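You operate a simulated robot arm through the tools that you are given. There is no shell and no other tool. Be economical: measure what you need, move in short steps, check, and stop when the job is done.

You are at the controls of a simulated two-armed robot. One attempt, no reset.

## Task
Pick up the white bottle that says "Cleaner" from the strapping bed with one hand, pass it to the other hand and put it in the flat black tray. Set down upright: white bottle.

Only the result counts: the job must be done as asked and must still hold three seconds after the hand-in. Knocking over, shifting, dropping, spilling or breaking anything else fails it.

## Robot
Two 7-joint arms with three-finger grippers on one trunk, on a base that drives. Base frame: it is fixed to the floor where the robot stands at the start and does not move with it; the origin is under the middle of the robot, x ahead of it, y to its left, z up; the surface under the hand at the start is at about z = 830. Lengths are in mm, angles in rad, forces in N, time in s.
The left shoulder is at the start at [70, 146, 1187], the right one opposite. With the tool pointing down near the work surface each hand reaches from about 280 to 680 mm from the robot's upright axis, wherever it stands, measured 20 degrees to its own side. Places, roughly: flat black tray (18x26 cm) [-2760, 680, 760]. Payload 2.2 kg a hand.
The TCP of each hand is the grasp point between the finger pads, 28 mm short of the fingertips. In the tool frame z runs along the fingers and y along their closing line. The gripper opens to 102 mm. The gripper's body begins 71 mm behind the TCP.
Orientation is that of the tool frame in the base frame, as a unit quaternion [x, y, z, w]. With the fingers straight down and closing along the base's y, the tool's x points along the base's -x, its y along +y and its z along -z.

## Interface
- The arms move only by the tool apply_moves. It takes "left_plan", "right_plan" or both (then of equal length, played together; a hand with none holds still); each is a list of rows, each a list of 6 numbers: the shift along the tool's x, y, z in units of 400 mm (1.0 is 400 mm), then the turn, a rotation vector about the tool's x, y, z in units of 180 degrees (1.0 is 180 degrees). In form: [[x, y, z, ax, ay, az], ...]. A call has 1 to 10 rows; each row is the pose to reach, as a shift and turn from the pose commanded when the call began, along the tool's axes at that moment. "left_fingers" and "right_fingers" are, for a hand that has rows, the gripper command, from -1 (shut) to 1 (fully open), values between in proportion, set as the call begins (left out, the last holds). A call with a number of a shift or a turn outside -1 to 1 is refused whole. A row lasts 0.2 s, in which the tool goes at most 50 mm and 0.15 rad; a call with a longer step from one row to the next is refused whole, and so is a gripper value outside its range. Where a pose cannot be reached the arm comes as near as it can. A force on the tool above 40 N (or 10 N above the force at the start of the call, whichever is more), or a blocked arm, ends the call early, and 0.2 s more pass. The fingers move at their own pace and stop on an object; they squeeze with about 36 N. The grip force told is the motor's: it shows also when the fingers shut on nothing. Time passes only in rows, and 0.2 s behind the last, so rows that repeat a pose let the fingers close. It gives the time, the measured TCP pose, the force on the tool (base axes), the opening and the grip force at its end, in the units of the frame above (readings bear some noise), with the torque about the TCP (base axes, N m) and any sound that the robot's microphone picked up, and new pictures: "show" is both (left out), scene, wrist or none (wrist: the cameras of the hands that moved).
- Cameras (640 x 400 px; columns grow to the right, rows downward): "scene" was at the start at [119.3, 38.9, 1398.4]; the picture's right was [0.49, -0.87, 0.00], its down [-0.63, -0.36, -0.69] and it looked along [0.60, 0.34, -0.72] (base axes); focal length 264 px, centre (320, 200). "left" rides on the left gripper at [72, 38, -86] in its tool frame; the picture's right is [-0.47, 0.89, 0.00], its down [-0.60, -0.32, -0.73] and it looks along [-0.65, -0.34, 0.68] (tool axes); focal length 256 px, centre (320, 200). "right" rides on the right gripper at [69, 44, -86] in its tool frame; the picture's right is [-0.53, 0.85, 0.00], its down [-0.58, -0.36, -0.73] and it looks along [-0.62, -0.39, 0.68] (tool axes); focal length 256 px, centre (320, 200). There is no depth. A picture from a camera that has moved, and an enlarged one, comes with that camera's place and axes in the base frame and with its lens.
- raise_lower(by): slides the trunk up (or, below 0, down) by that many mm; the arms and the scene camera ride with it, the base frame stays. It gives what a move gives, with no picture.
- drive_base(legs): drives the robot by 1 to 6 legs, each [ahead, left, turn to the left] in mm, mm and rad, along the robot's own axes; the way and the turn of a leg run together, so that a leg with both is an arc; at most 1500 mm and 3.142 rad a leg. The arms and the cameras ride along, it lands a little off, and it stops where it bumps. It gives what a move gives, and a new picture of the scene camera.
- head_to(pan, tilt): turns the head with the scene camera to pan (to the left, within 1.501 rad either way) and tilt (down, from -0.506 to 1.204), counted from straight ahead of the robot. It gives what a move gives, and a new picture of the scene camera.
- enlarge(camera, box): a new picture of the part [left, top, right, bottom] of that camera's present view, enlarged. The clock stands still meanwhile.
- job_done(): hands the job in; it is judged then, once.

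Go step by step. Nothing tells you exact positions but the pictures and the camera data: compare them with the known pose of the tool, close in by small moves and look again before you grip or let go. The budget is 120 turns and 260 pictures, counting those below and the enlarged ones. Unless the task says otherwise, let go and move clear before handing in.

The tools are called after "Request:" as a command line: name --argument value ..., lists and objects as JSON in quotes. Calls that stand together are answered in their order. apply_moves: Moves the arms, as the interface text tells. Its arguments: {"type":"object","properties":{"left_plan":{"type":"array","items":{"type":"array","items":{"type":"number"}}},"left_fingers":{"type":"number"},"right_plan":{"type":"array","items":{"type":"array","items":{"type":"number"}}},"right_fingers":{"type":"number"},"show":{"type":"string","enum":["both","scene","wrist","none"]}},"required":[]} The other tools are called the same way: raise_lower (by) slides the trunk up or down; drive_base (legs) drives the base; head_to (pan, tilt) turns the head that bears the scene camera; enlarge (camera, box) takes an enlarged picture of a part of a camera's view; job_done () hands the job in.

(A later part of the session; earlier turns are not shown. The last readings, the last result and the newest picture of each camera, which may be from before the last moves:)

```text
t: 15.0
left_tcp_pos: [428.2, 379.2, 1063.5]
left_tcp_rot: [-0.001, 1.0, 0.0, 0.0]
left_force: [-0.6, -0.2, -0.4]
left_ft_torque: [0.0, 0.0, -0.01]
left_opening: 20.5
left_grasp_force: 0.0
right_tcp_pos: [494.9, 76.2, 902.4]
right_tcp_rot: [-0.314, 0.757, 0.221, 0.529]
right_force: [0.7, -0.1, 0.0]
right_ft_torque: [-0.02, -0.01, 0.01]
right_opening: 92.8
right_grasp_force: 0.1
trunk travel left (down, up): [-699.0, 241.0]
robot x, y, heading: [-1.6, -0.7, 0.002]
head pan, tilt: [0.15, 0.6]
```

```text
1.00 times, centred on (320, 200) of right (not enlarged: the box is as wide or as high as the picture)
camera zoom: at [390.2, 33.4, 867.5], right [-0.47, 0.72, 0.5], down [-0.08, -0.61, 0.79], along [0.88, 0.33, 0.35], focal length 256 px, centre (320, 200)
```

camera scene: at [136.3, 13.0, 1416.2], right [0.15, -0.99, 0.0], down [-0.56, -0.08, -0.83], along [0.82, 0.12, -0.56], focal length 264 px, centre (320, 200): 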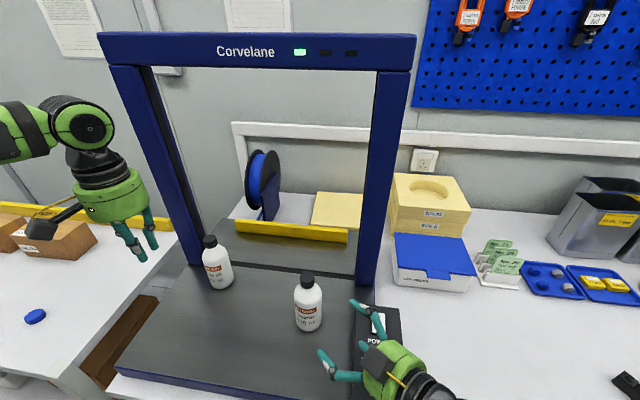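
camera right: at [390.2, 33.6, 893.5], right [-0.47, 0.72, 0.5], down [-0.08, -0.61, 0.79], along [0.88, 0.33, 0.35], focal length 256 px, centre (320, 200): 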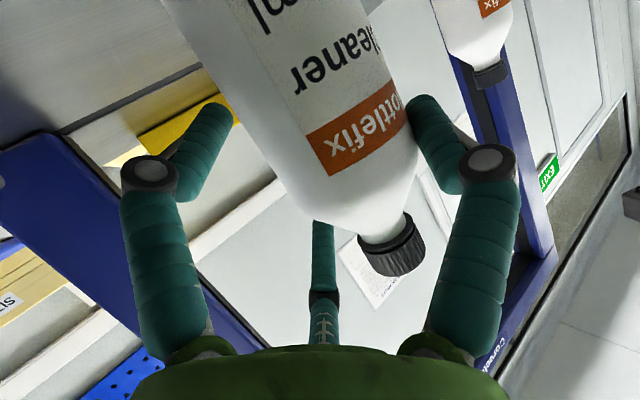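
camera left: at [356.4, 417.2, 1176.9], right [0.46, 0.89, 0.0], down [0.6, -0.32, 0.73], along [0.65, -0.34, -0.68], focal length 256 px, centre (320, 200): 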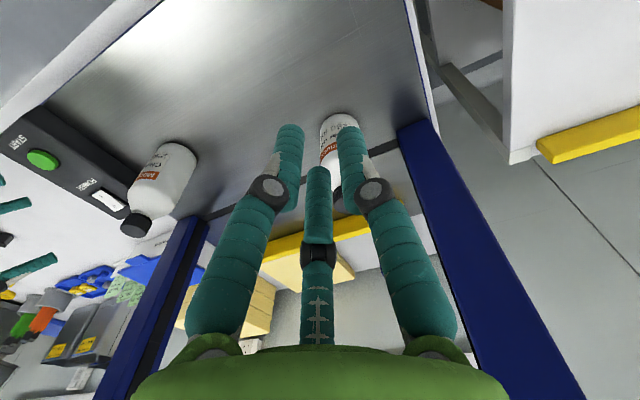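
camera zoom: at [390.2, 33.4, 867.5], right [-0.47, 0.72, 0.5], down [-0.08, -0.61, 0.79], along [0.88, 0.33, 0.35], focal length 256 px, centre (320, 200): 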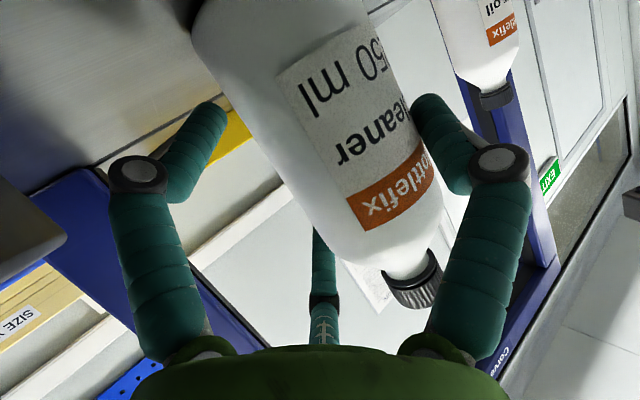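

Still upright and untouched. I lower 5 mm more and close the fingers.

Request:
raise_lower --by -5

Request:
apply_moves --right_plan '[[0, 0, 0, 0, 0, 0], [0, 0, 0, 0, 0, 0]]' --right_fingers 0.62 --show "none"

Request:
apply_moves --right_plan '[[0, 0, 0, 0, 0, 0], [0, 0, 0, 0, 0, 0], [0, 0, 0, 0, 0, 0]]' --right_fingers -1 --show "wrist"

Request:
enlarge --camera "left" --box '[0, 60, 280, 260]'

Request:
enlarge --camera "scene" --box '[260, 240, 460, 400]'

```text
t: 15.5
left_tcp_pos: [429.1, 378.5, 1060.5]
left_tcp_rot: [0.0, 1.0, 0.0, 0.0]
left_force: [-0.6, 0.8, -0.5]
left_ft_torque: [-0.02, -0.01, -0.03]
left_opening: 20.3
left_grasp_force: 0.0
right_tcp_pos: [494.1, 76.4, 896.7]
right_tcp_rot: [-0.315, 0.756, 0.222, 0.529]
right_force: [-0.4, 0.2, 0.5]
right_ft_torque: [0.01, 0.02, -0.03]
right_opening: 93.0
right_grasp_force: 0.1
trunk travel left (down, up): [-694.0, 246.0]
robot x, y, heading: [-0.3, 1.0, 0.001]
head pan, tilt: [0.15, 0.6]
```

```text
t: 16.1
left_tcp_pos: [427.6, 380.8, 1059.7]
left_tcp_rot: [-0.001, 1.0, 0.0, -0.001]
left_force: [-0.3, -0.2, 0.3]
left_ft_torque: [-0.01, -0.04, -0.03]
left_opening: 20.4
left_grasp_force: 0.2
right_tcp_pos: [494.4, 76.9, 897.4]
right_tcp_rot: [-0.315, 0.756, 0.222, 0.529]
right_force: [-1.1, 1.1, 0.9]
right_ft_torque: [0.02, 0.02, -0.01]
right_opening: 83.4
right_grasp_force: 1.2
trunk travel left (down, up): [-694.0, 246.0]
robot x, y, heading: [-0.1, -0.0, -0.0]
head pan, tilt: [0.15, 0.6]
```

```text
t: 16.9
left_tcp_pos: [427.7, 379.0, 1060.4]
left_tcp_rot: [-0.001, 1.0, 0.0, -0.001]
left_force: [0.3, -1.2, -1.0]
left_ft_torque: [-0.03, 0.0, -0.03]
left_opening: 20.4
left_grasp_force: 0.1
right_tcp_pos: [493.9, 75.7, 898.3]
right_tcp_rot: [-0.315, 0.756, 0.222, 0.528]
right_force: [0.8, -1.1, 2.3]
right_ft_torque: [-0.12, -0.13, -0.01]
right_opening: 80.1
right_grasp_force: 35.7
trunk travel left (down, up): [-694.0, 246.0]
robot x, y, heading: [-2.2, -0.7, -0.0]
head pan, tilt: [0.15, 0.6]
camera right: at [390.5, 33.2, 862.9], right [-0.47, 0.72, 0.5], down [-0.09, -0.61, 0.79], along [0.88, 0.33, 0.35], focal length 256 px, centre (320, 200)
```

right: 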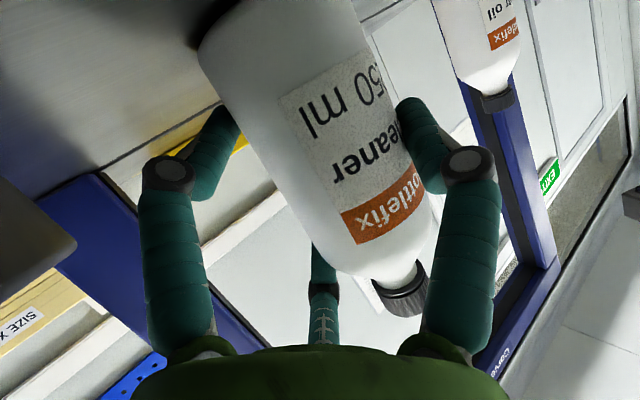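

```text
2.00 times, centred on (140, 160) of left
camera zoom: at [356.1, 416.8, 1146.2], right [0.46, 0.89, 0.0], down [0.6, -0.32, 0.73], along [0.65, -0.34, -0.68], focal length 512 px, centre (680, 280)
```

zoom: 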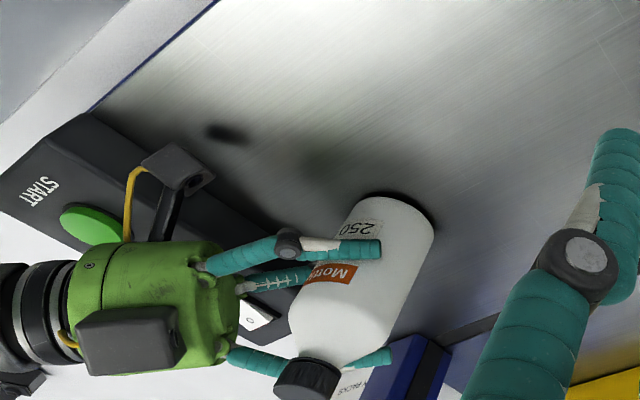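

```text
2.50 times, centred on (360, 320) of scene
camera zoom: at [136.5, 12.3, 1385.2], right [0.15, -0.99, 0.0], down [-0.56, -0.08, -0.83], along [0.82, 0.12, -0.56], focal length 660 px, centre (220, -100)
```

zoom: 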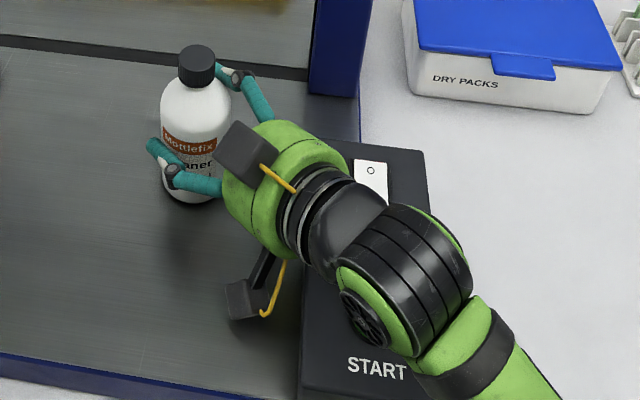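

The three-finger grip is solid (opening 80 as predicted, 36 N) and nearly upright. I lift with the trunk.

Request:
raise_lower --by 20

Request:
raise_lower --by 180

Request:
head_to --pan 0.2 --tilt 0.7

Request:
enlarge --camera "left" --box '[0, 40, 320, 260]'

Request:
enlarge --camera "scene" --box '[220, 180, 460, 380]'

```text
t: 17.6
left_tcp_pos: [429.5, 379.6, 1080.1]
left_tcp_rot: [-0.001, 1.0, 0.001, -0.001]
left_force: [-0.8, 0.9, -0.2]
left_ft_torque: [0.0, 0.0, 0.0]
left_opening: 20.4
left_grasp_force: 0.1
right_tcp_pos: [495.6, 75.3, 915.9]
right_tcp_rot: [-0.315, 0.756, 0.223, 0.528]
right_force: [-0.2, 0.3, -2.7]
right_ft_torque: [-0.01, 0.02, 0.03]
right_opening: 79.8
right_grasp_force: 35.8
trunk travel left (down, up): [-714.0, 226.0]
robot x, y, heading: [-0.3, -0.0, 0.0]
head pan, tilt: [0.15, 0.6]
```

```text
t: 19.6
left_tcp_pos: [429.3, 379.7, 1259.2]
left_tcp_rot: [-0.001, 1.0, 0.0, 0.0]
left_force: [-0.2, -0.1, -0.2]
left_ft_torque: [-0.01, -0.03, 0.01]
left_opening: 20.5
left_grasp_force: 0.1
right_tcp_pos: [495.3, 75.3, 1097.6]
right_tcp_rot: [-0.314, 0.757, 0.221, 0.528]
right_force: [-0.5, -0.3, -2.8]
right_ft_torque: [0.02, -0.02, 0.01]
right_opening: 79.8
right_grasp_force: 35.7
trunk travel left (down, up): [-894.0, 46.0]
robot x, y, heading: [1.9, 0.2, -0.004]
head pan, tilt: [0.15, 0.6]
```

```text
t: 20.2
left_tcp_pos: [429.1, 379.7, 1259.1]
left_tcp_rot: [-0.002, 1.0, 0.0, 0.0]
left_force: [0.6, -0.3, 0.0]
left_ft_torque: [-0.02, -0.01, 0.01]
left_opening: 20.6
left_grasp_force: 0.0
right_tcp_pos: [495.8, 76.4, 1097.5]
right_tcp_rot: [-0.315, 0.757, 0.222, 0.528]
right_force: [-1.1, -0.2, -2.5]
right_ft_torque: [-0.05, 0.02, -0.01]
right_opening: 79.7
right_grasp_force: 36.1
trunk travel left (down, up): [-894.0, 46.0]
robot x, y, heading: [-0.6, 0.6, -0.002]
head pan, tilt: [0.201, 0.7]
camera scene: at [133.3, 16.4, 1576.4], right [0.2, -0.98, 0.0], down [-0.63, -0.13, -0.76], along [0.75, 0.15, -0.64], focal length 264 px, centre (320, 200)
```

scene: 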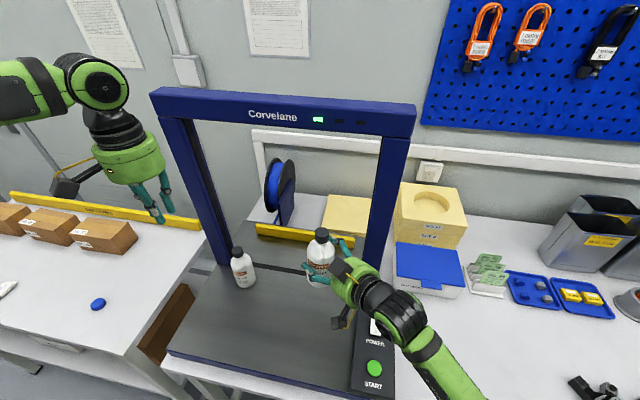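

```text
1.82 times, centred on (160, 150) of left
camera zoom: at [356.8, 417.2, 1345.8], right [0.46, 0.89, 0.0], down [0.6, -0.32, 0.73], along [0.65, -0.34, -0.68], focal length 465 px, centre (611, 291)
```

zoom: 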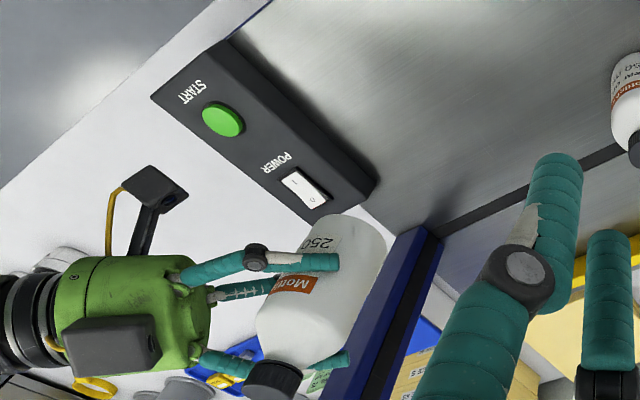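

```text
2.00 times, centred on (340, 280) of scene
camera zoom: at [133.3, 16.4, 1576.4], right [0.2, -0.98, 0.0], down [-0.63, -0.13, -0.76], along [0.75, 0.15, -0.64], focal length 528 px, centre (280, 40)
```

zoom: 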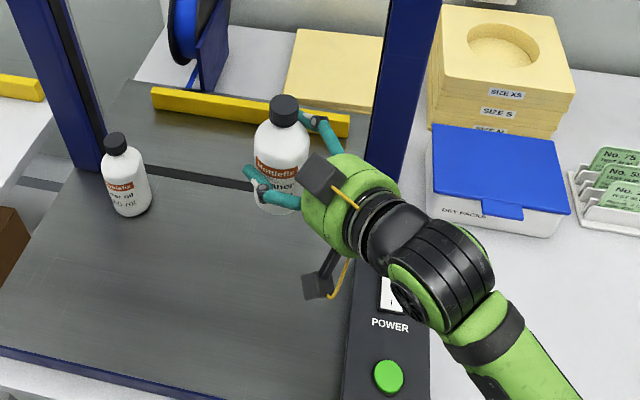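

The bottle is lifted upright, about 2.7 N. I back the robot 300 mm out of the frame for a free handover.

Request:
drive_base --legs '[[-300, 0, 0]]'

Request:
apply_moves --left_plan '[[0, 0, 0, 0, 0, 0.04], [0, 0, 0, 0, 0, 0.08], [0, 0, 0, 0, 0, 0.12], [0, 0, 0, 0, 0, 0.16], [0, 0, 0, 0, 0, 0.2], [0, 0, 0, 0, 0, 0.24], [0, 0, 0, 0, 0, 0.28], [0, 0, 0, 0, 0, 0.32], [0, 0, 0, 0, 0, 0.36], [0, 0, 0, 0, 0, 0.4]]' --left_fingers 0.1

```text
t: 22.3
left_tcp_pos: [130.0, 379.8, 1258.4]
left_tcp_rot: [-0.002, 1.0, 0.0, -0.001]
left_force: [-0.7, -0.6, 0.0]
left_ft_torque: [0.02, 0.02, -0.04]
left_opening: 20.4
left_grasp_force: 0.0
right_tcp_pos: [195.3, 76.7, 1095.4]
right_tcp_rot: [-0.314, 0.757, 0.222, 0.528]
right_force: [-0.3, -0.6, -2.4]
right_ft_torque: [-0.02, -0.03, 0.01]
right_opening: 80.1
right_grasp_force: 35.6
trunk travel left (down, up): [-894.0, 46.0]
robot x, y, heading: [-302.5, 0.3, 0.002]
head pan, tilt: [0.201, 0.7]
camera scene: at [-164.5, 16.4, 1576.1], right [0.2, -0.98, 0.0], down [-0.63, -0.13, -0.76], along [0.75, 0.15, -0.65], focal length 264 px, centre (320, 200)
```

scene: 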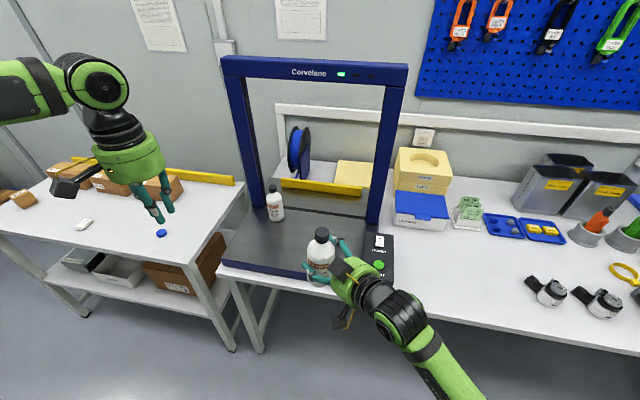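

```text
t: 24.5
left_tcp_pos: [128.2, 380.9, 1259.8]
left_tcp_rot: [0.587, 0.809, 0.0, 0.0]
left_force: [0.6, 0.3, 0.3]
left_ft_torque: [0.02, -0.01, -0.02]
left_opening: 55.7
left_grasp_force: 0.1
right_tcp_pos: [193.6, 76.7, 1097.2]
right_tcp_rot: [-0.314, 0.757, 0.221, 0.529]
right_force: [1.0, 0.6, -2.5]
right_ft_torque: [-0.04, -0.06, 0.02]
right_opening: 79.6
right_grasp_force: 36.3
trunk travel left (down, up): [-894.0, 46.0]
robot x, y, heading: [-301.4, -1.7, 0.005]
head pan, tilt: [0.201, 0.7]
camera scene: at [-167.7, 16.4, 1576.4], right [0.2, -0.98, 0.0], down [-0.63, -0.13, -0.76], along [0.75, 0.15, -0.64], focal length 264 px, centre (320, 200)
camera left: at [142.1, 460.5, 1345.8], right [0.99, -0.17, 0.0], down [-0.11, -0.67, 0.73], along [-0.12, -0.72, -0.68], focal length 256 px, centre (320, 200)
```

scene: 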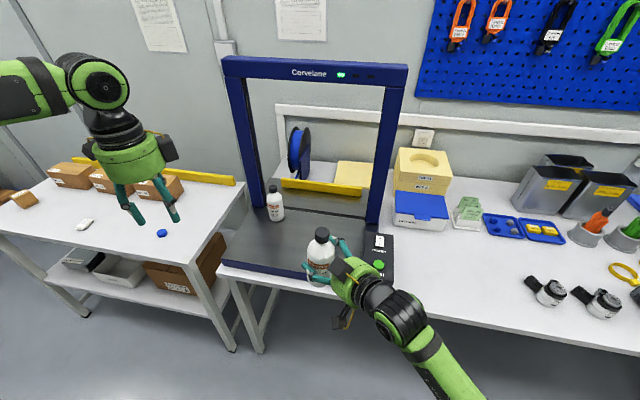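
left: 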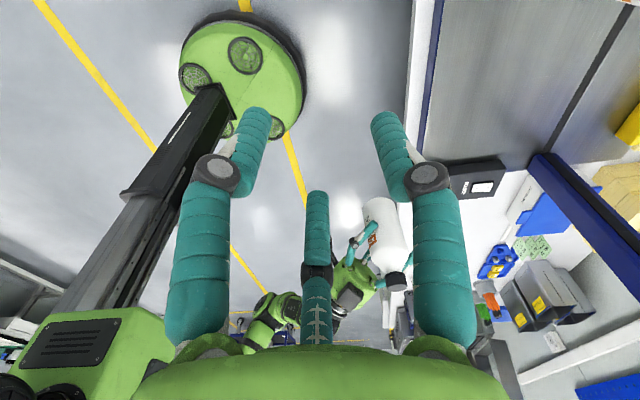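

The left hand is turned so its fingers avoid the right hand. I bring it over toward the bottle at height, stopping short to measure.

Request:
apply_moves --left_plan '[[-0.1, -0.0036, 0, 0, 0, 0], [-0.2, -0.0072, 0, 0, 0, 0], [-0.3, -0.0108, 0, 0, 0, 0], [-0.4, -0.0143, 0, 0, 0, 0], [-0.5, -0.018, 0, 0, 0, 0], [-0.6, -0.0215, 0, 0, 0, 0], [-0.6, -0.0215, 0, 0, 0, 0]]'

Request:
enlarge --camera "scene" --box '[220, 130, 440, 320]'

Request:
enlarge --camera "right" --box '[0, 0, 640, 400]'

```text
t: 26.1
left_tcp_pos: [194.7, 151.2, 1260.9]
left_tcp_rot: [0.586, 0.81, -0.001, 0.0]
left_force: [0.1, 0.4, -0.1]
left_ft_torque: [-0.01, 0.0, 0.02]
left_opening: 56.3
left_grasp_force: 0.0
right_tcp_pos: [194.4, 77.1, 1097.4]
right_tcp_rot: [-0.314, 0.757, 0.221, 0.528]
right_force: [0.4, 0.0, -3.2]
right_ft_torque: [-0.03, 0.01, -0.01]
right_opening: 79.5
right_grasp_force: 35.7
trunk travel left (down, up): [-894.0, 46.0]
robot x, y, heading: [-300.4, -3.3, 0.001]
head pan, tilt: [0.201, 0.7]
camera scene: at [-168.1, 17.3, 1576.4], right [0.2, -0.98, 0.0], down [-0.63, -0.13, -0.76], along [0.75, 0.15, -0.64], focal length 264 px, centre (320, 200)
camera left: at [208.7, 230.7, 1346.3], right [0.99, -0.16, 0.0], down [-0.11, -0.67, 0.73], along [-0.12, -0.72, -0.68], focal length 256 px, centre (320, 200)
```

scene: 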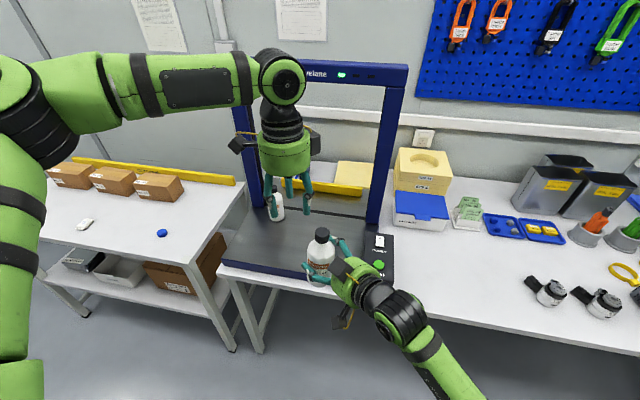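
left: 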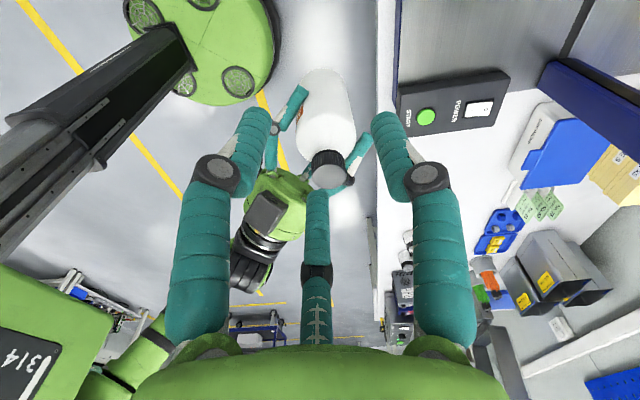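

```text
2.11 times, centred on (330, 225) of scene
camera zoom: at [-168.1, 17.3, 1576.4], right [0.2, -0.98, 0.0], down [-0.63, -0.13, -0.76], along [0.75, 0.15, -0.64], focal length 555 px, centre (299, 147)
```

zoom: 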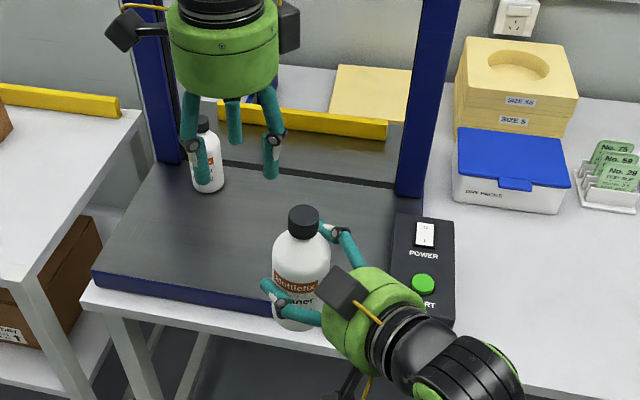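

```text
1.00 times, centred on (320, 200) of right (not enlarged: the box is as wide or as high as the picture)
camera zoom: at [89.6, 34.4, 1062.3], right [-0.47, 0.72, 0.5], down [-0.08, -0.61, 0.79], along [0.88, 0.33, 0.34], focal length 256 px, centre (320, 200)
```

zoom: 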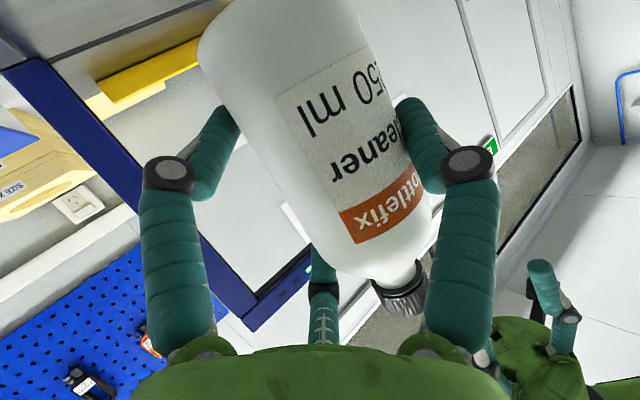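

Cap top estimated at [193, 83, 1178]. I move above it and down to just over the cap.

Request:
apply_moves --left_plan '[[-0.08, -0.028, 0, 0, 0, 0], [-0.161, -0.057, 0, 0, 0, 0], [-0.161, -0.057, 0.05, 0, 0, 0], [-0.161, -0.057, 0.1, 0, 0, 0], [-0.161, -0.057, 0.1, 0, 0, 0]]'

Request:
enlarge --camera "scene" --box '[240, 160, 420, 310]'

Request:
enlarge --camera "left" --box '[220, 80, 420, 240]'

```text
t: 27.3
left_tcp_pos: [167.7, 120.8, 1220.0]
left_tcp_rot: [0.587, 0.81, 0.0, 0.002]
left_force: [-0.3, -0.9, -0.2]
left_ft_torque: [-0.01, -0.02, 0.04]
left_opening: 56.2
left_grasp_force: 0.1
left hand out of reach, approached as far as the arm can: row 1, 2, 3, 4, 5
right_tcp_pos: [193.8, 77.1, 1097.1]
right_tcp_rot: [-0.315, 0.757, 0.222, 0.528]
right_force: [-0.8, 0.2, -3.2]
right_ft_torque: [-0.06, 0.0, 0.0]
right_opening: 79.4
right_grasp_force: 35.5
trunk travel left (down, up): [-894.0, 46.0]
robot x, y, heading: [-301.2, -0.9, 0.005]
head pan, tilt: [0.201, 0.7]
camera scene: at [-168.2, 16.3, 1576.5], right [0.2, -0.98, 0.0], down [-0.63, -0.13, -0.77], along [0.75, 0.15, -0.64], focal length 264 px, centre (320, 200)
camera left: at [180.4, 200.5, 1307.3], right [0.99, -0.17, 0.0], down [-0.11, -0.67, 0.73], along [-0.12, -0.72, -0.68], focal length 256 px, centre (320, 200)
```

scene: 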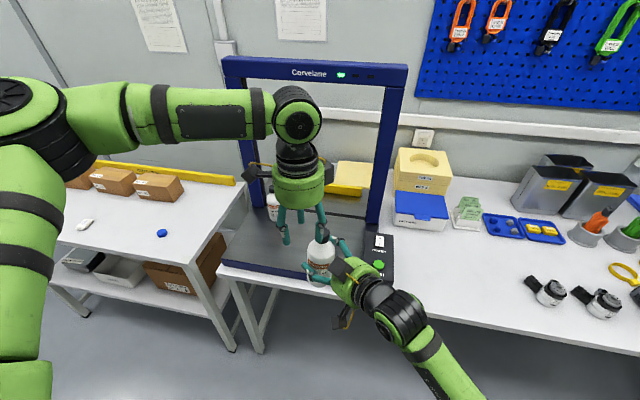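
left: 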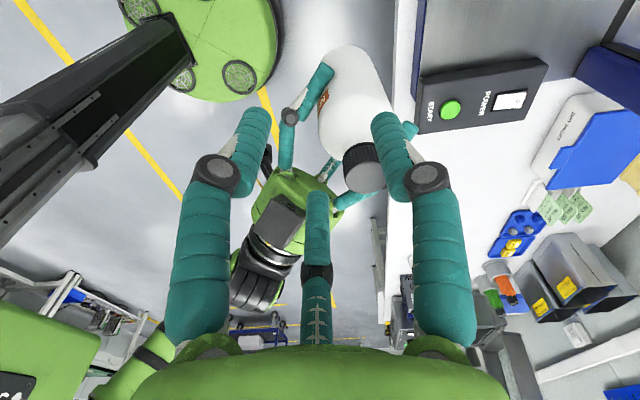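

```text
2.67 times, centred on (330, 235) of scene
camera zoom: at [-168.2, 16.3, 1576.5], right [0.2, -0.98, 0.0], down [-0.63, -0.13, -0.77], along [0.75, 0.15, -0.64], focal length 703 px, centre (293, 107)
```

zoom: 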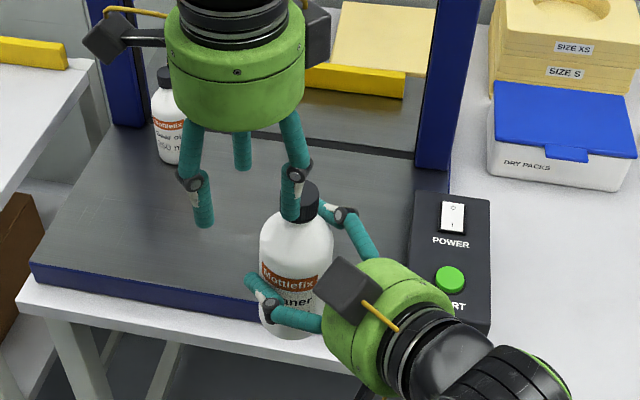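

```text
2.50 times, centred on (320, 160) of left
camera zoom: at [180.4, 200.5, 1307.3], right [0.99, -0.17, 0.0], down [-0.11, -0.67, 0.73], along [-0.12, -0.72, -0.68], focal length 640 px, centre (320, 300)
```

zoom: 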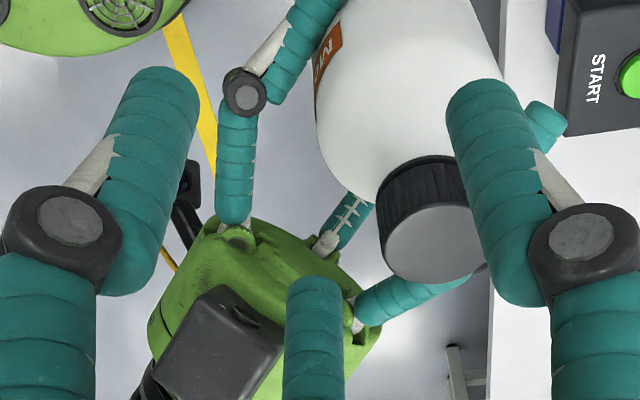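

The left hand can't reach that far across, so I raise it and bring the bottle 75 mm further left with the right hand.

Request:
apply_moves --left_plan '[[0, 0, -0.05, 0, 0, 0], [0, 0, -0.1, 0, 0, 0], [0.036, 0.047, -0.1, 0, 0, 0], [0.072, 0.0945, -0.1, 0, 0, 0]]' --show "none"

Request:
apply_moves --right_plan '[[-0.0115, 0.0194, 0.0315, 0, 0, 0], [-0.023, 0.0388, 0.063, 0, 0, 0], [-0.0345, 0.058, 0.0945, 0, 0, 0], [-0.046, 0.0776, 0.126, 0, 0, 0], [-0.0575, 0.097, 0.1575, 0, 0, 0], [-0.0575, 0.097, 0.1575, 0, 0, 0]]' --show "scene"

Request:
enlarge --camera "left" --box '[0, 0, 640, 400]'

Request:
enlarge --camera "scene" --box '[220, 160, 400, 310]'

```text
t: 28.3
left_tcp_pos: [197.0, 160.5, 1262.0]
left_tcp_rot: [0.587, 0.81, 0.0, 0.0]
left_force: [0.1, -1.0, 0.4]
left_ft_torque: [-0.01, 0.02, 0.0]
left_opening: 56.0
left_grasp_force: 0.0
right_tcp_pos: [194.1, 77.6, 1096.6]
right_tcp_rot: [-0.314, 0.757, 0.221, 0.528]
right_force: [-0.3, -0.2, -2.5]
right_ft_torque: [0.0, -0.02, 0.0]
right_opening: 79.6
right_grasp_force: 35.8
trunk travel left (down, up): [-894.0, 46.0]
robot x, y, heading: [-297.6, 0.6, 0.002]
head pan, tilt: [0.201, 0.7]
```

```text
t: 29.7
left_tcp_pos: [194.7, 160.5, 1262.0]
left_tcp_rot: [0.586, 0.81, -0.001, 0.0]
left_force: [0.4, -0.4, 0.7]
left_ft_torque: [0.02, 0.02, 0.01]
left_opening: 55.9
left_grasp_force: 0.0
right_tcp_pos: [194.7, 83.2, 1096.9]
right_tcp_rot: [-0.315, 0.757, 0.224, 0.527]
right_force: [1.3, -0.9, -3.0]
right_ft_torque: [0.0, -0.02, 0.0]
right_opening: 79.3
right_grasp_force: 36.0
right hand out of reach, approached as far as the arm can: row 1, 2, 3, 4, 5, 6
trunk travel left (down, up): [-894.0, 46.0]
robot x, y, heading: [-301.2, -1.1, 0.002]
head pan, tilt: [0.201, 0.7]
camera scene: at [-167.7, 16.2, 1576.4], right [0.2, -0.98, 0.0], down [-0.63, -0.13, -0.76], along [0.75, 0.15, -0.64], focal length 264 px, centre (320, 200)
```

scene: 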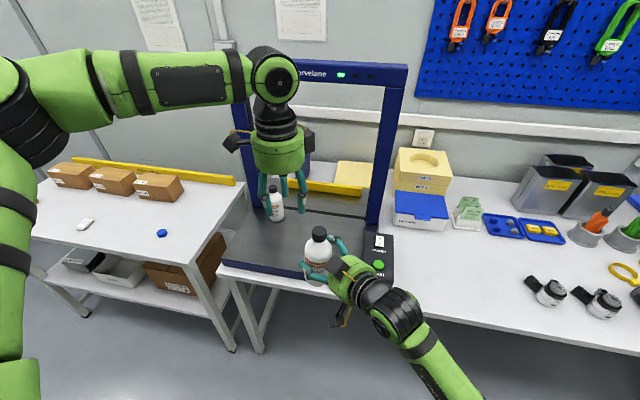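

```text
1.00 times, centred on (320, 200) of left (not enlarged: the box is as wide or as high as the picture)
camera zoom: at [208.9, 239.5, 1348.5], right [0.99, -0.17, 0.0], down [-0.11, -0.67, 0.73], along [-0.12, -0.72, -0.68], focal length 256 px, centre (320, 200)
```

zoom: 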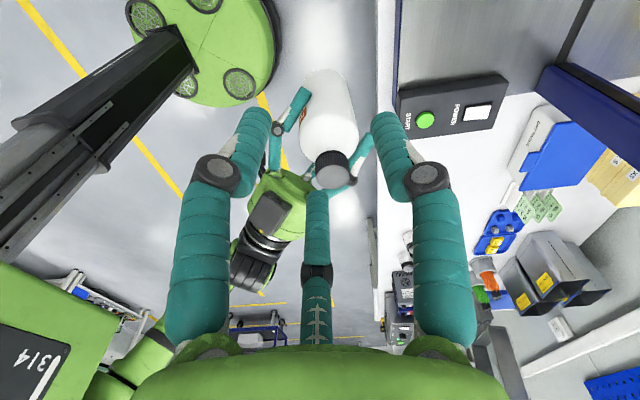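

```text
2.67 times, centred on (310, 235) of scene
camera zoom: at [-167.7, 16.2, 1576.4], right [0.2, -0.98, 0.0], down [-0.63, -0.13, -0.76], along [0.75, 0.15, -0.64], focal length 703 px, centre (347, 107)
```

zoom: 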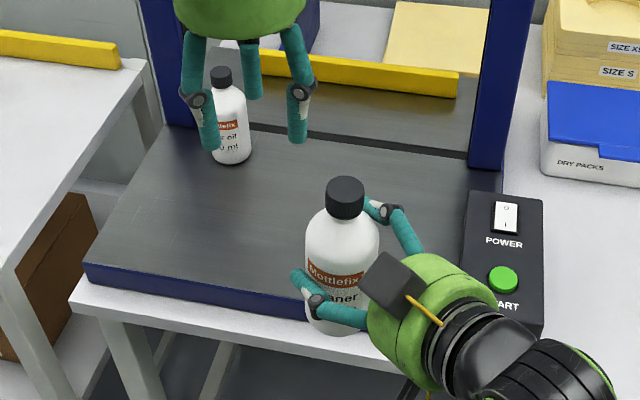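

The right arm is at its limit there, so I try the left hand with a different yaw (same finger spacing, other direction), still at height.

Request:
apply_moves --left_plan '[[0, 0, 0, 0, 0, -0.04], [0, 0, 0, 0, 0, -0.08], [0, 0, 0, 0, 0, -0.12], [0, 0, 0, 0, 0, -0.16], [0, 0, 0, 0, 0, -0.2], [0, 0, 0, 0, 0, -0.24], [0, 0, 0, 0, 0, -0.28], [0, 0, 0, 0, 0, -0.32], [0, 0, 0, 0, 0, -0.36], [0, 0, 0, 0, 0, -0.4]]' --show "none"

Request:
apply_moves --left_plan '[[0, -0.02, 0, 0, 0, -0.04], [0, -0.04, 0, 0, 0, -0.08], [0, -0.06, 0, 0, 0, -0.12], [0, -0.08, 0, 0, 0, -0.16], [0, -0.1, 0, 0, 0, -0.2], [0, -0.12, 0, 0, 0, -0.24], [0, -0.14, 0, 0, 0, -0.25], [0, -0.16, 0, 0, 0, -0.25], [0, -0.175, 0, 0, 0, -0.25], [0, -0.175, 0, 0, 0, -0.25]]'

```text
t: 31.9
left_tcp_pos: [195.3, 160.1, 1264.5]
left_tcp_rot: [-0.003, 1.0, 0.0, 0.0]
left_force: [0.7, 0.1, 0.4]
left_ft_torque: [-0.01, 0.0, 0.01]
left_opening: 56.0
left_grasp_force: 0.0
right_tcp_pos: [195.2, 83.9, 1096.1]
right_tcp_rot: [-0.316, 0.756, 0.224, 0.527]
right_force: [-0.5, -0.1, -3.8]
right_ft_torque: [-0.03, -0.02, 0.0]
right_opening: 79.5
right_grasp_force: 36.0
trunk travel left (down, up): [-894.0, 46.0]
robot x, y, heading: [-301.4, -0.4, 0.002]
head pan, tilt: [0.201, 0.7]
```

```text
t: 34.1
left_tcp_pos: [176.4, 125.6, 1259.9]
left_tcp_rot: [-0.385, 0.923, -0.001, 0.0]
left_force: [0.3, 0.2, 0.2]
left_ft_torque: [-0.03, -0.02, -0.02]
left_opening: 55.9
left_grasp_force: 0.1
left hand out of reach, approached as far as the arm can: row 3, 4, 5, 6, 7, 8, 9, 10
right_tcp_pos: [196.1, 83.3, 1096.5]
right_tcp_rot: [-0.316, 0.757, 0.224, 0.526]
right_force: [-1.3, 0.4, -3.1]
right_ft_torque: [0.0, -0.01, 0.0]
right_opening: 79.2
right_grasp_force: 35.9
trunk travel left (down, up): [-894.0, 46.0]
robot x, y, heading: [-304.4, -0.6, 0.001]
head pan, tilt: [0.201, 0.7]
camera scene: at [-167.7, 16.4, 1576.4], right [0.2, -0.98, 0.0], down [-0.63, -0.13, -0.76], along [0.75, 0.15, -0.64], focal length 264 px, centre (320, 200)
camera left: at [98.5, 101.2, 1346.6], right [-0.3, 0.95, 0.0], down [0.65, 0.21, 0.73], along [0.7, 0.22, -0.68], focal length 256 px, centre (320, 200)
```

scene: 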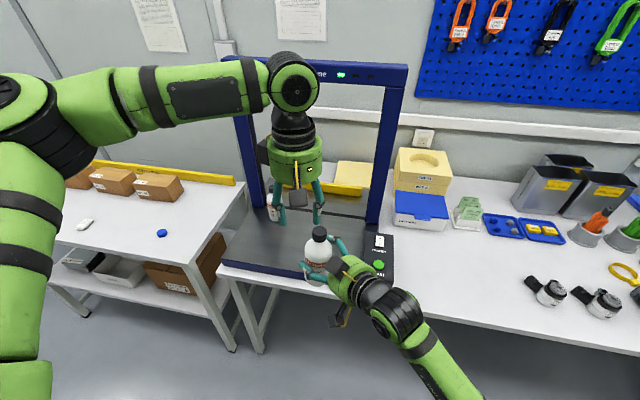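
left: 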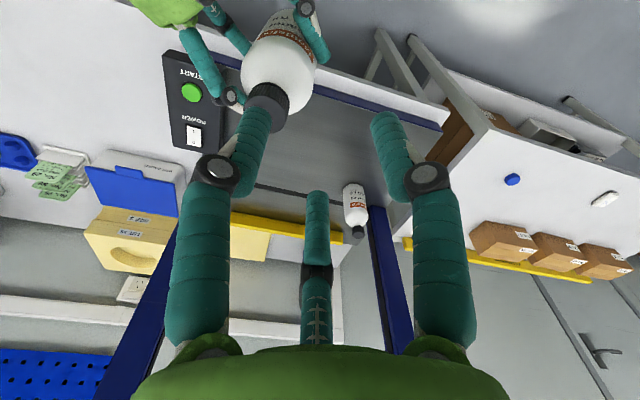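

Both arms share a workspace limit here. I turn the right hand about the vertical (heading further left), which should free its wrist, and shift the bottle left at the same time.

Request:
apply_moves --right_plan '[[0, 0, 0, -0.0392, 0, -0.01425], [0, 0, 0, -0.0783, 0, -0.0285], [0, 0, 0, -0.1175, 0, -0.0428], [0, 0, 0, -0.1567, 0, -0.057], [-0.009, 0.0265, 0.025, -0.1567, 0, -0.057], [-0.018, 0.053, 0.05, -0.1567, 0, -0.057], [-0.027, 0.0795, 0.075, -0.1567, 0, -0.057], [-0.036, 0.106, 0.0995, -0.1567, 0, -0.057], [-0.036, 0.106, 0.0995, -0.1567, 0, -0.057]]' --show "scene"

```text
t: 36.1
left_tcp_pos: [176.9, 125.3, 1261.0]
left_tcp_rot: [-0.383, 0.924, 0.0, 0.001]
left_force: [-0.4, -0.9, 0.4]
left_ft_torque: [0.01, 0.0, 0.03]
left_opening: 56.3
left_grasp_force: 0.0
right_tcp_pos: [195.1, 143.3, 1101.2]
right_tcp_rot: [-0.499, 0.648, 0.352, 0.454]
right_force: [0.9, -0.2, -2.9]
right_ft_torque: [-0.02, 0.03, 0.03]
right_opening: 79.5
right_grasp_force: 36.0
trunk travel left (down, up): [-894.0, 46.0]
robot x, y, heading: [-301.1, -0.7, 0.003]
head pan, tilt: [0.201, 0.7]
camera scene: at [-167.9, 15.6, 1576.4], right [0.2, -0.98, 0.0], down [-0.63, -0.13, -0.76], along [0.75, 0.15, -0.64], focal length 264 px, centre (320, 200)
```

scene: 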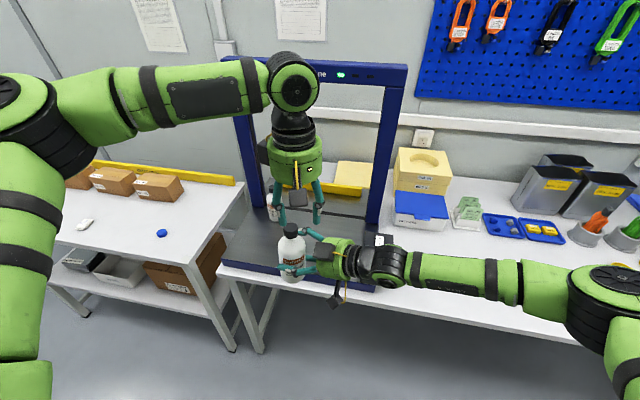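

That worked: the bottle is now at about [185, 146]. I turn the left hand to its clear finger orientation and centre it above the bottle.

Request:
apply_moves --left_plan '[[-0.0058, 0.003, 0, 0, 0, 0.0475], [-0.0116, 0.006, 0, 0, 0, 0.095], [-0.0174, 0.009, 0, 0, 0, 0.1425], [-0.0232, 0.012, 0, 0, 0, 0.19], [-0.029, 0.015, 0, 0, 0, 0.2375], [-0.0348, 0.018, 0, 0, 0, 0.285], [-0.0406, 0.021, 0, 0, 0, 0.3325], [-0.0464, 0.024, 0, 0, 0, 0.38], [-0.0522, 0.027, 0, 0, 0, 0.4275], [-0.058, 0.03, 0, 0, 0, 0.475]]'

Request:
enlarge --camera "scene" --box '[220, 140, 400, 300]'

Request:
enlarge --camera "left" --box '[220, 60, 420, 220]'

```text
t: 38.3
left_tcp_pos: [181.8, 152.1, 1261.2]
left_tcp_rot: [0.347, 0.938, 0.0, 0.001]
left_force: [0.0, -0.1, 1.3]
left_ft_torque: [0.01, -0.02, -0.04]
left_opening: 56.4
left_grasp_force: 0.1
right_tcp_pos: [195.2, 143.2, 1100.4]
right_tcp_rot: [-0.5, 0.649, 0.352, 0.453]
right_force: [-0.5, 0.1, -1.6]
right_ft_torque: [-0.01, 0.01, 0.0]
right_opening: 79.4
right_grasp_force: 35.8
trunk travel left (down, up): [-894.0, 46.0]
robot x, y, heading: [-301.5, -5.8, -0.003]
head pan, tilt: [0.201, 0.7]
camera scene: at [-167.8, 16.5, 1576.4], right [0.2, -0.98, 0.0], down [-0.63, -0.13, -0.76], along [0.75, 0.15, -0.64], focal length 264 px, centre (320, 200)
camera left: at [152.3, 226.9, 1348.2], right [0.93, 0.37, 0.0], down [0.25, -0.63, 0.73], along [0.27, -0.68, -0.68], focal length 256 px, centre (320, 200)
```

scene: 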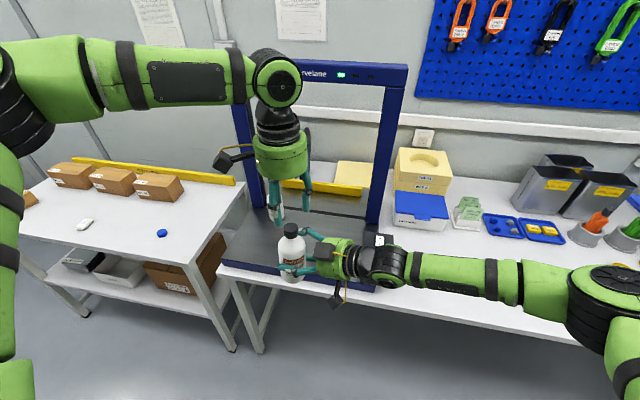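
left: 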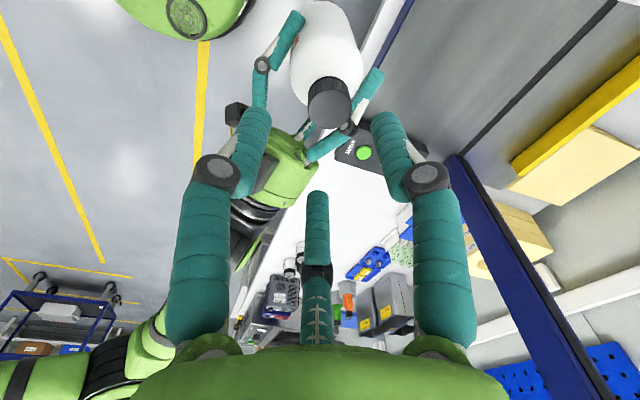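

```text
2.50 times, centred on (310, 220) of scene
camera zoom: at [-167.8, 16.5, 1576.4], right [0.2, -0.98, 0.0], down [-0.63, -0.13, -0.76], along [0.75, 0.15, -0.64], focal length 660 px, centre (345, 150)
```

zoom: 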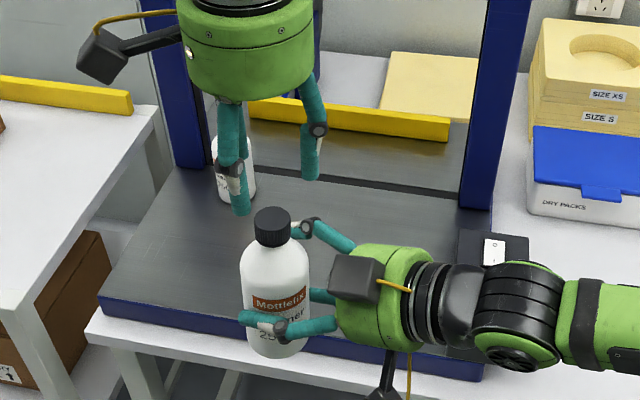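

```text
2.50 times, centred on (320, 140) of left
camera zoom: at [152.3, 226.9, 1348.2], right [0.93, 0.37, 0.0], down [0.25, -0.63, 0.73], along [0.27, -0.68, -0.68], focal length 640 px, centre (320, 350)
```

zoom: 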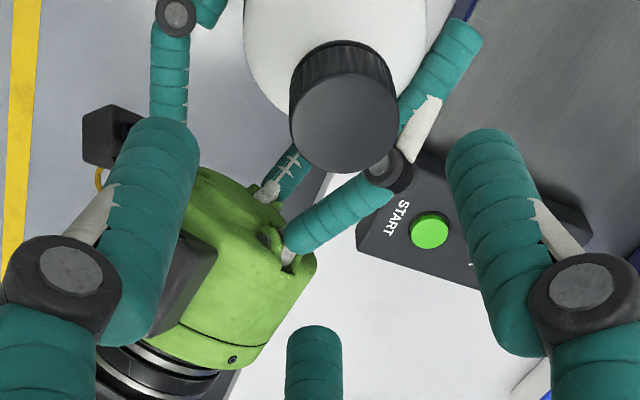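

Both cameras agree: cap top at [191, 149, 1182]. I centre and descend to just at cap level, then check.

Request:
apply_moves --left_plan '[[-0.0225, 0.009, 0, 0, 0, 0], [-0.0225, 0.009, 0.04, 0, 0, 0], [-0.0225, 0.009, 0.08, 0, 0, 0], [-0.0225, 0.009, 0.12, 0, 0, 0], [-0.0225, 0.009, 0.12, 0, 0, 0]]' --left_fingers -0.05

Request:
enlarge --camera "scene" --box '[220, 160, 380, 300]'

Request:
enlarge --camera "left" --box '[220, 100, 420, 260]'

```text
t: 39.5
left_tcp_pos: [192.4, 146.8, 1212.5]
left_tcp_rot: [0.346, 0.938, 0.0, 0.0]
left_force: [0.1, 0.0, 0.9]
left_ft_torque: [0.01, 0.0, -0.01]
left_opening: 48.3
left_grasp_force: 0.0
right_tcp_pos: [195.4, 144.6, 1100.5]
right_tcp_rot: [-0.499, 0.649, 0.351, 0.454]
right_force: [0.9, -0.3, -3.1]
right_ft_torque: [-0.06, -0.01, -0.02]
right_opening: 79.4
right_grasp_force: 36.0
trunk travel left (down, up): [-894.0, 46.0]
robot x, y, heading: [-300.7, -1.5, 0.002]
head pan, tilt: [0.201, 0.7]
camera scene: at [-167.6, 16.4, 1576.4], right [0.2, -0.98, 0.0], down [-0.63, -0.13, -0.76], along [0.75, 0.15, -0.64], focal length 264 px, centre (320, 200)
camera left: at [161.3, 222.4, 1300.4], right [0.93, 0.37, 0.0], down [0.25, -0.63, 0.73], along [0.27, -0.68, -0.68], focal length 256 px, centre (320, 200)
```

scene: 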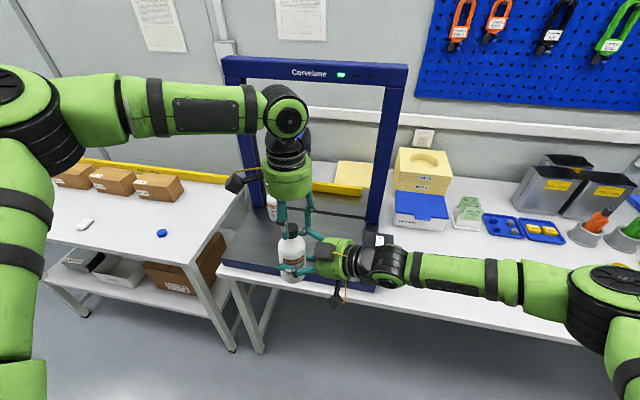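
left: 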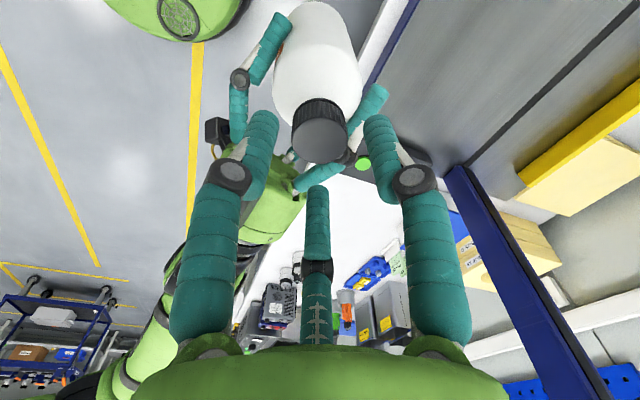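

```text
2.86 times, centred on (300, 230) of scene
camera zoom: at [-167.6, 16.4, 1576.4], right [0.2, -0.98, 0.0], down [-0.63, -0.13, -0.76], along [0.75, 0.15, -0.64], focal length 754 px, centre (377, 114)
```

zoom: 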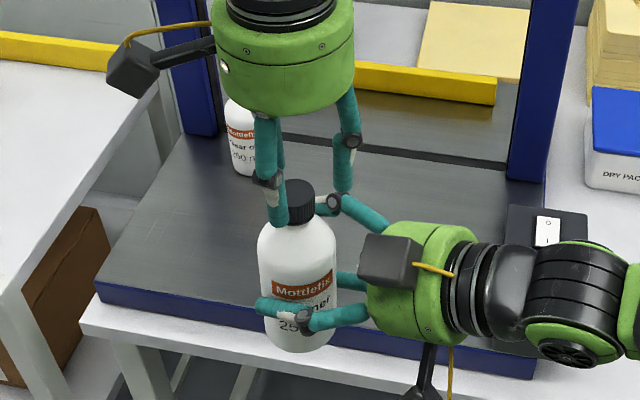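

```text
2.50 times, centred on (320, 180) of left
camera zoom: at [161.3, 222.4, 1300.4], right [0.93, 0.37, 0.0], down [0.25, -0.63, 0.73], along [0.27, -0.68, -0.68], focal length 640 px, centre (320, 250)
```

zoom: 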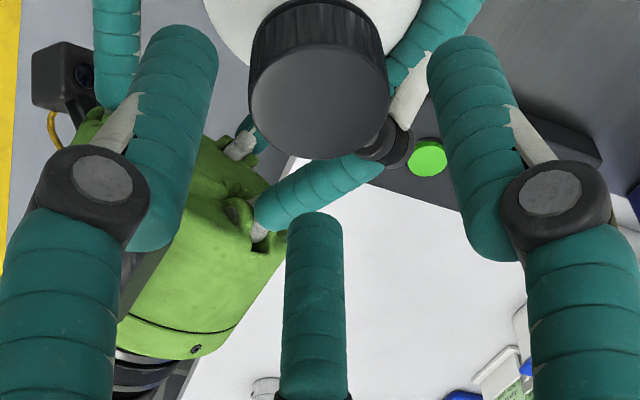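

Alignment is within 2 mm. I turn the left hand 13° more to clear the right hand's finger, narrow the opening slightly, and descend around the cap.

Request:
apply_moves --left_plan '[[0.006, 0, 0, 0, 0, 0.036], [0.006, 0, 0, 0, 0, 0.072], [0.006, 0, 0.025, 0, 0, 0.072], [0.006, 0, 0.045, 0, 0, 0.072], [0.006, 0, 0.07, 0, 0, 0.072], [0.006, 0, 0.07, 0, 0, 0.072]]' --left_fingers -0.12

Request:
enlarge --camera "scene" --box '[220, 160, 380, 300]'

Request:
enlarge --camera "left" --box '[220, 100, 420, 260]'

```text
t: 40.9
left_tcp_pos: [190.4, 149.3, 1185.9]
left_tcp_rot: [0.449, 0.893, 0.0, 0.0]
left_force: [-0.3, 1.6, -0.7]
left_ft_torque: [-0.02, 0.0, 0.0]
left_opening: 44.9
left_grasp_force: 0.2
right_tcp_pos: [195.4, 143.1, 1100.6]
right_tcp_rot: [-0.5, 0.649, 0.351, 0.453]
right_force: [0.0, -0.2, -2.3]
right_ft_torque: [-0.02, 0.03, 0.04]
right_opening: 79.0
right_grasp_force: 36.0
trunk travel left (down, up): [-894.0, 46.0]
robot x, y, heading: [-298.3, -1.1, 0.002]
head pan, tilt: [0.201, 0.7]
camera scene: at [-167.7, 16.4, 1576.4], right [0.2, -0.98, 0.0], down [-0.63, -0.13, -0.76], along [0.75, 0.15, -0.64], focal length 264 px, centre (320, 200)
camera left: at [177.0, 230.5, 1272.7], right [0.99, 0.16, 0.0], down [0.11, -0.67, 0.73], along [0.11, -0.72, -0.68], focal length 256 px, centre (320, 200)
```

scene: 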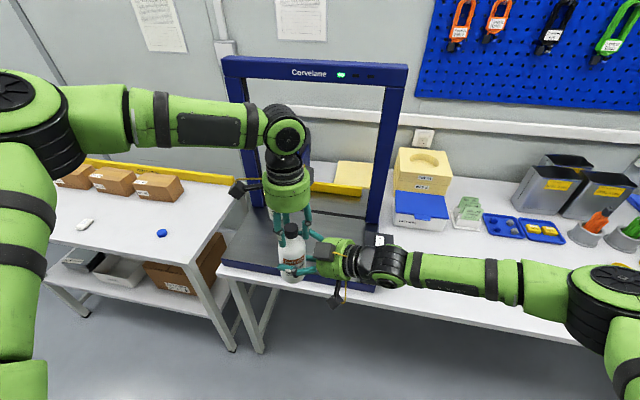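
left: 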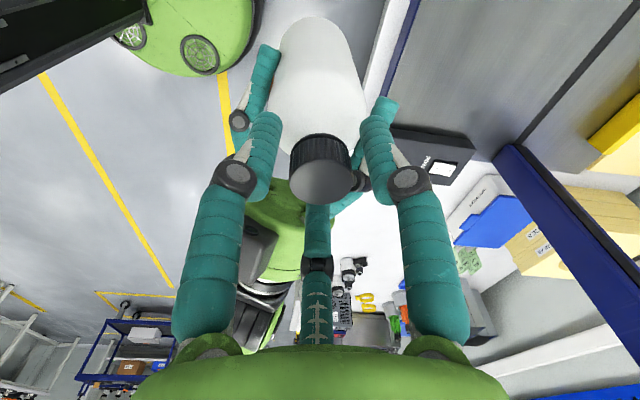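

```text
2.86 times, centred on (300, 230) of scene
camera zoom: at [-167.7, 16.4, 1576.4], right [0.2, -0.98, 0.0], down [-0.63, -0.13, -0.76], along [0.75, 0.15, -0.64], focal length 754 px, centre (377, 114)
```

zoom: 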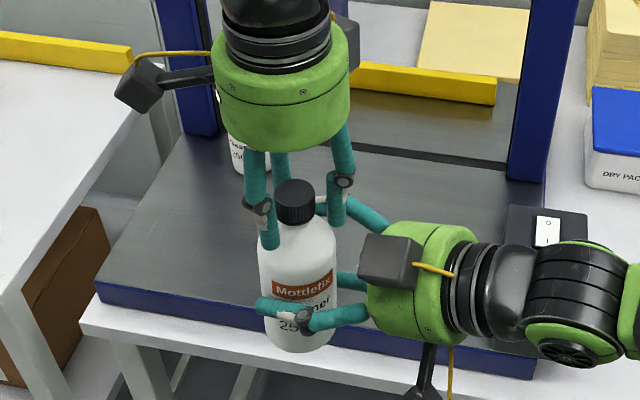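

```text
2.50 times, centred on (320, 180) of left
camera zoom: at [177.0, 230.5, 1272.7], right [0.99, 0.16, 0.0], down [0.11, -0.67, 0.73], along [0.11, -0.72, -0.68], focal length 640 px, centre (320, 250)
```

zoom: 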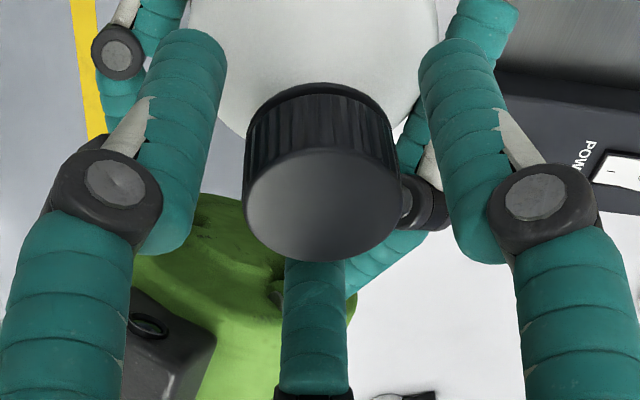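

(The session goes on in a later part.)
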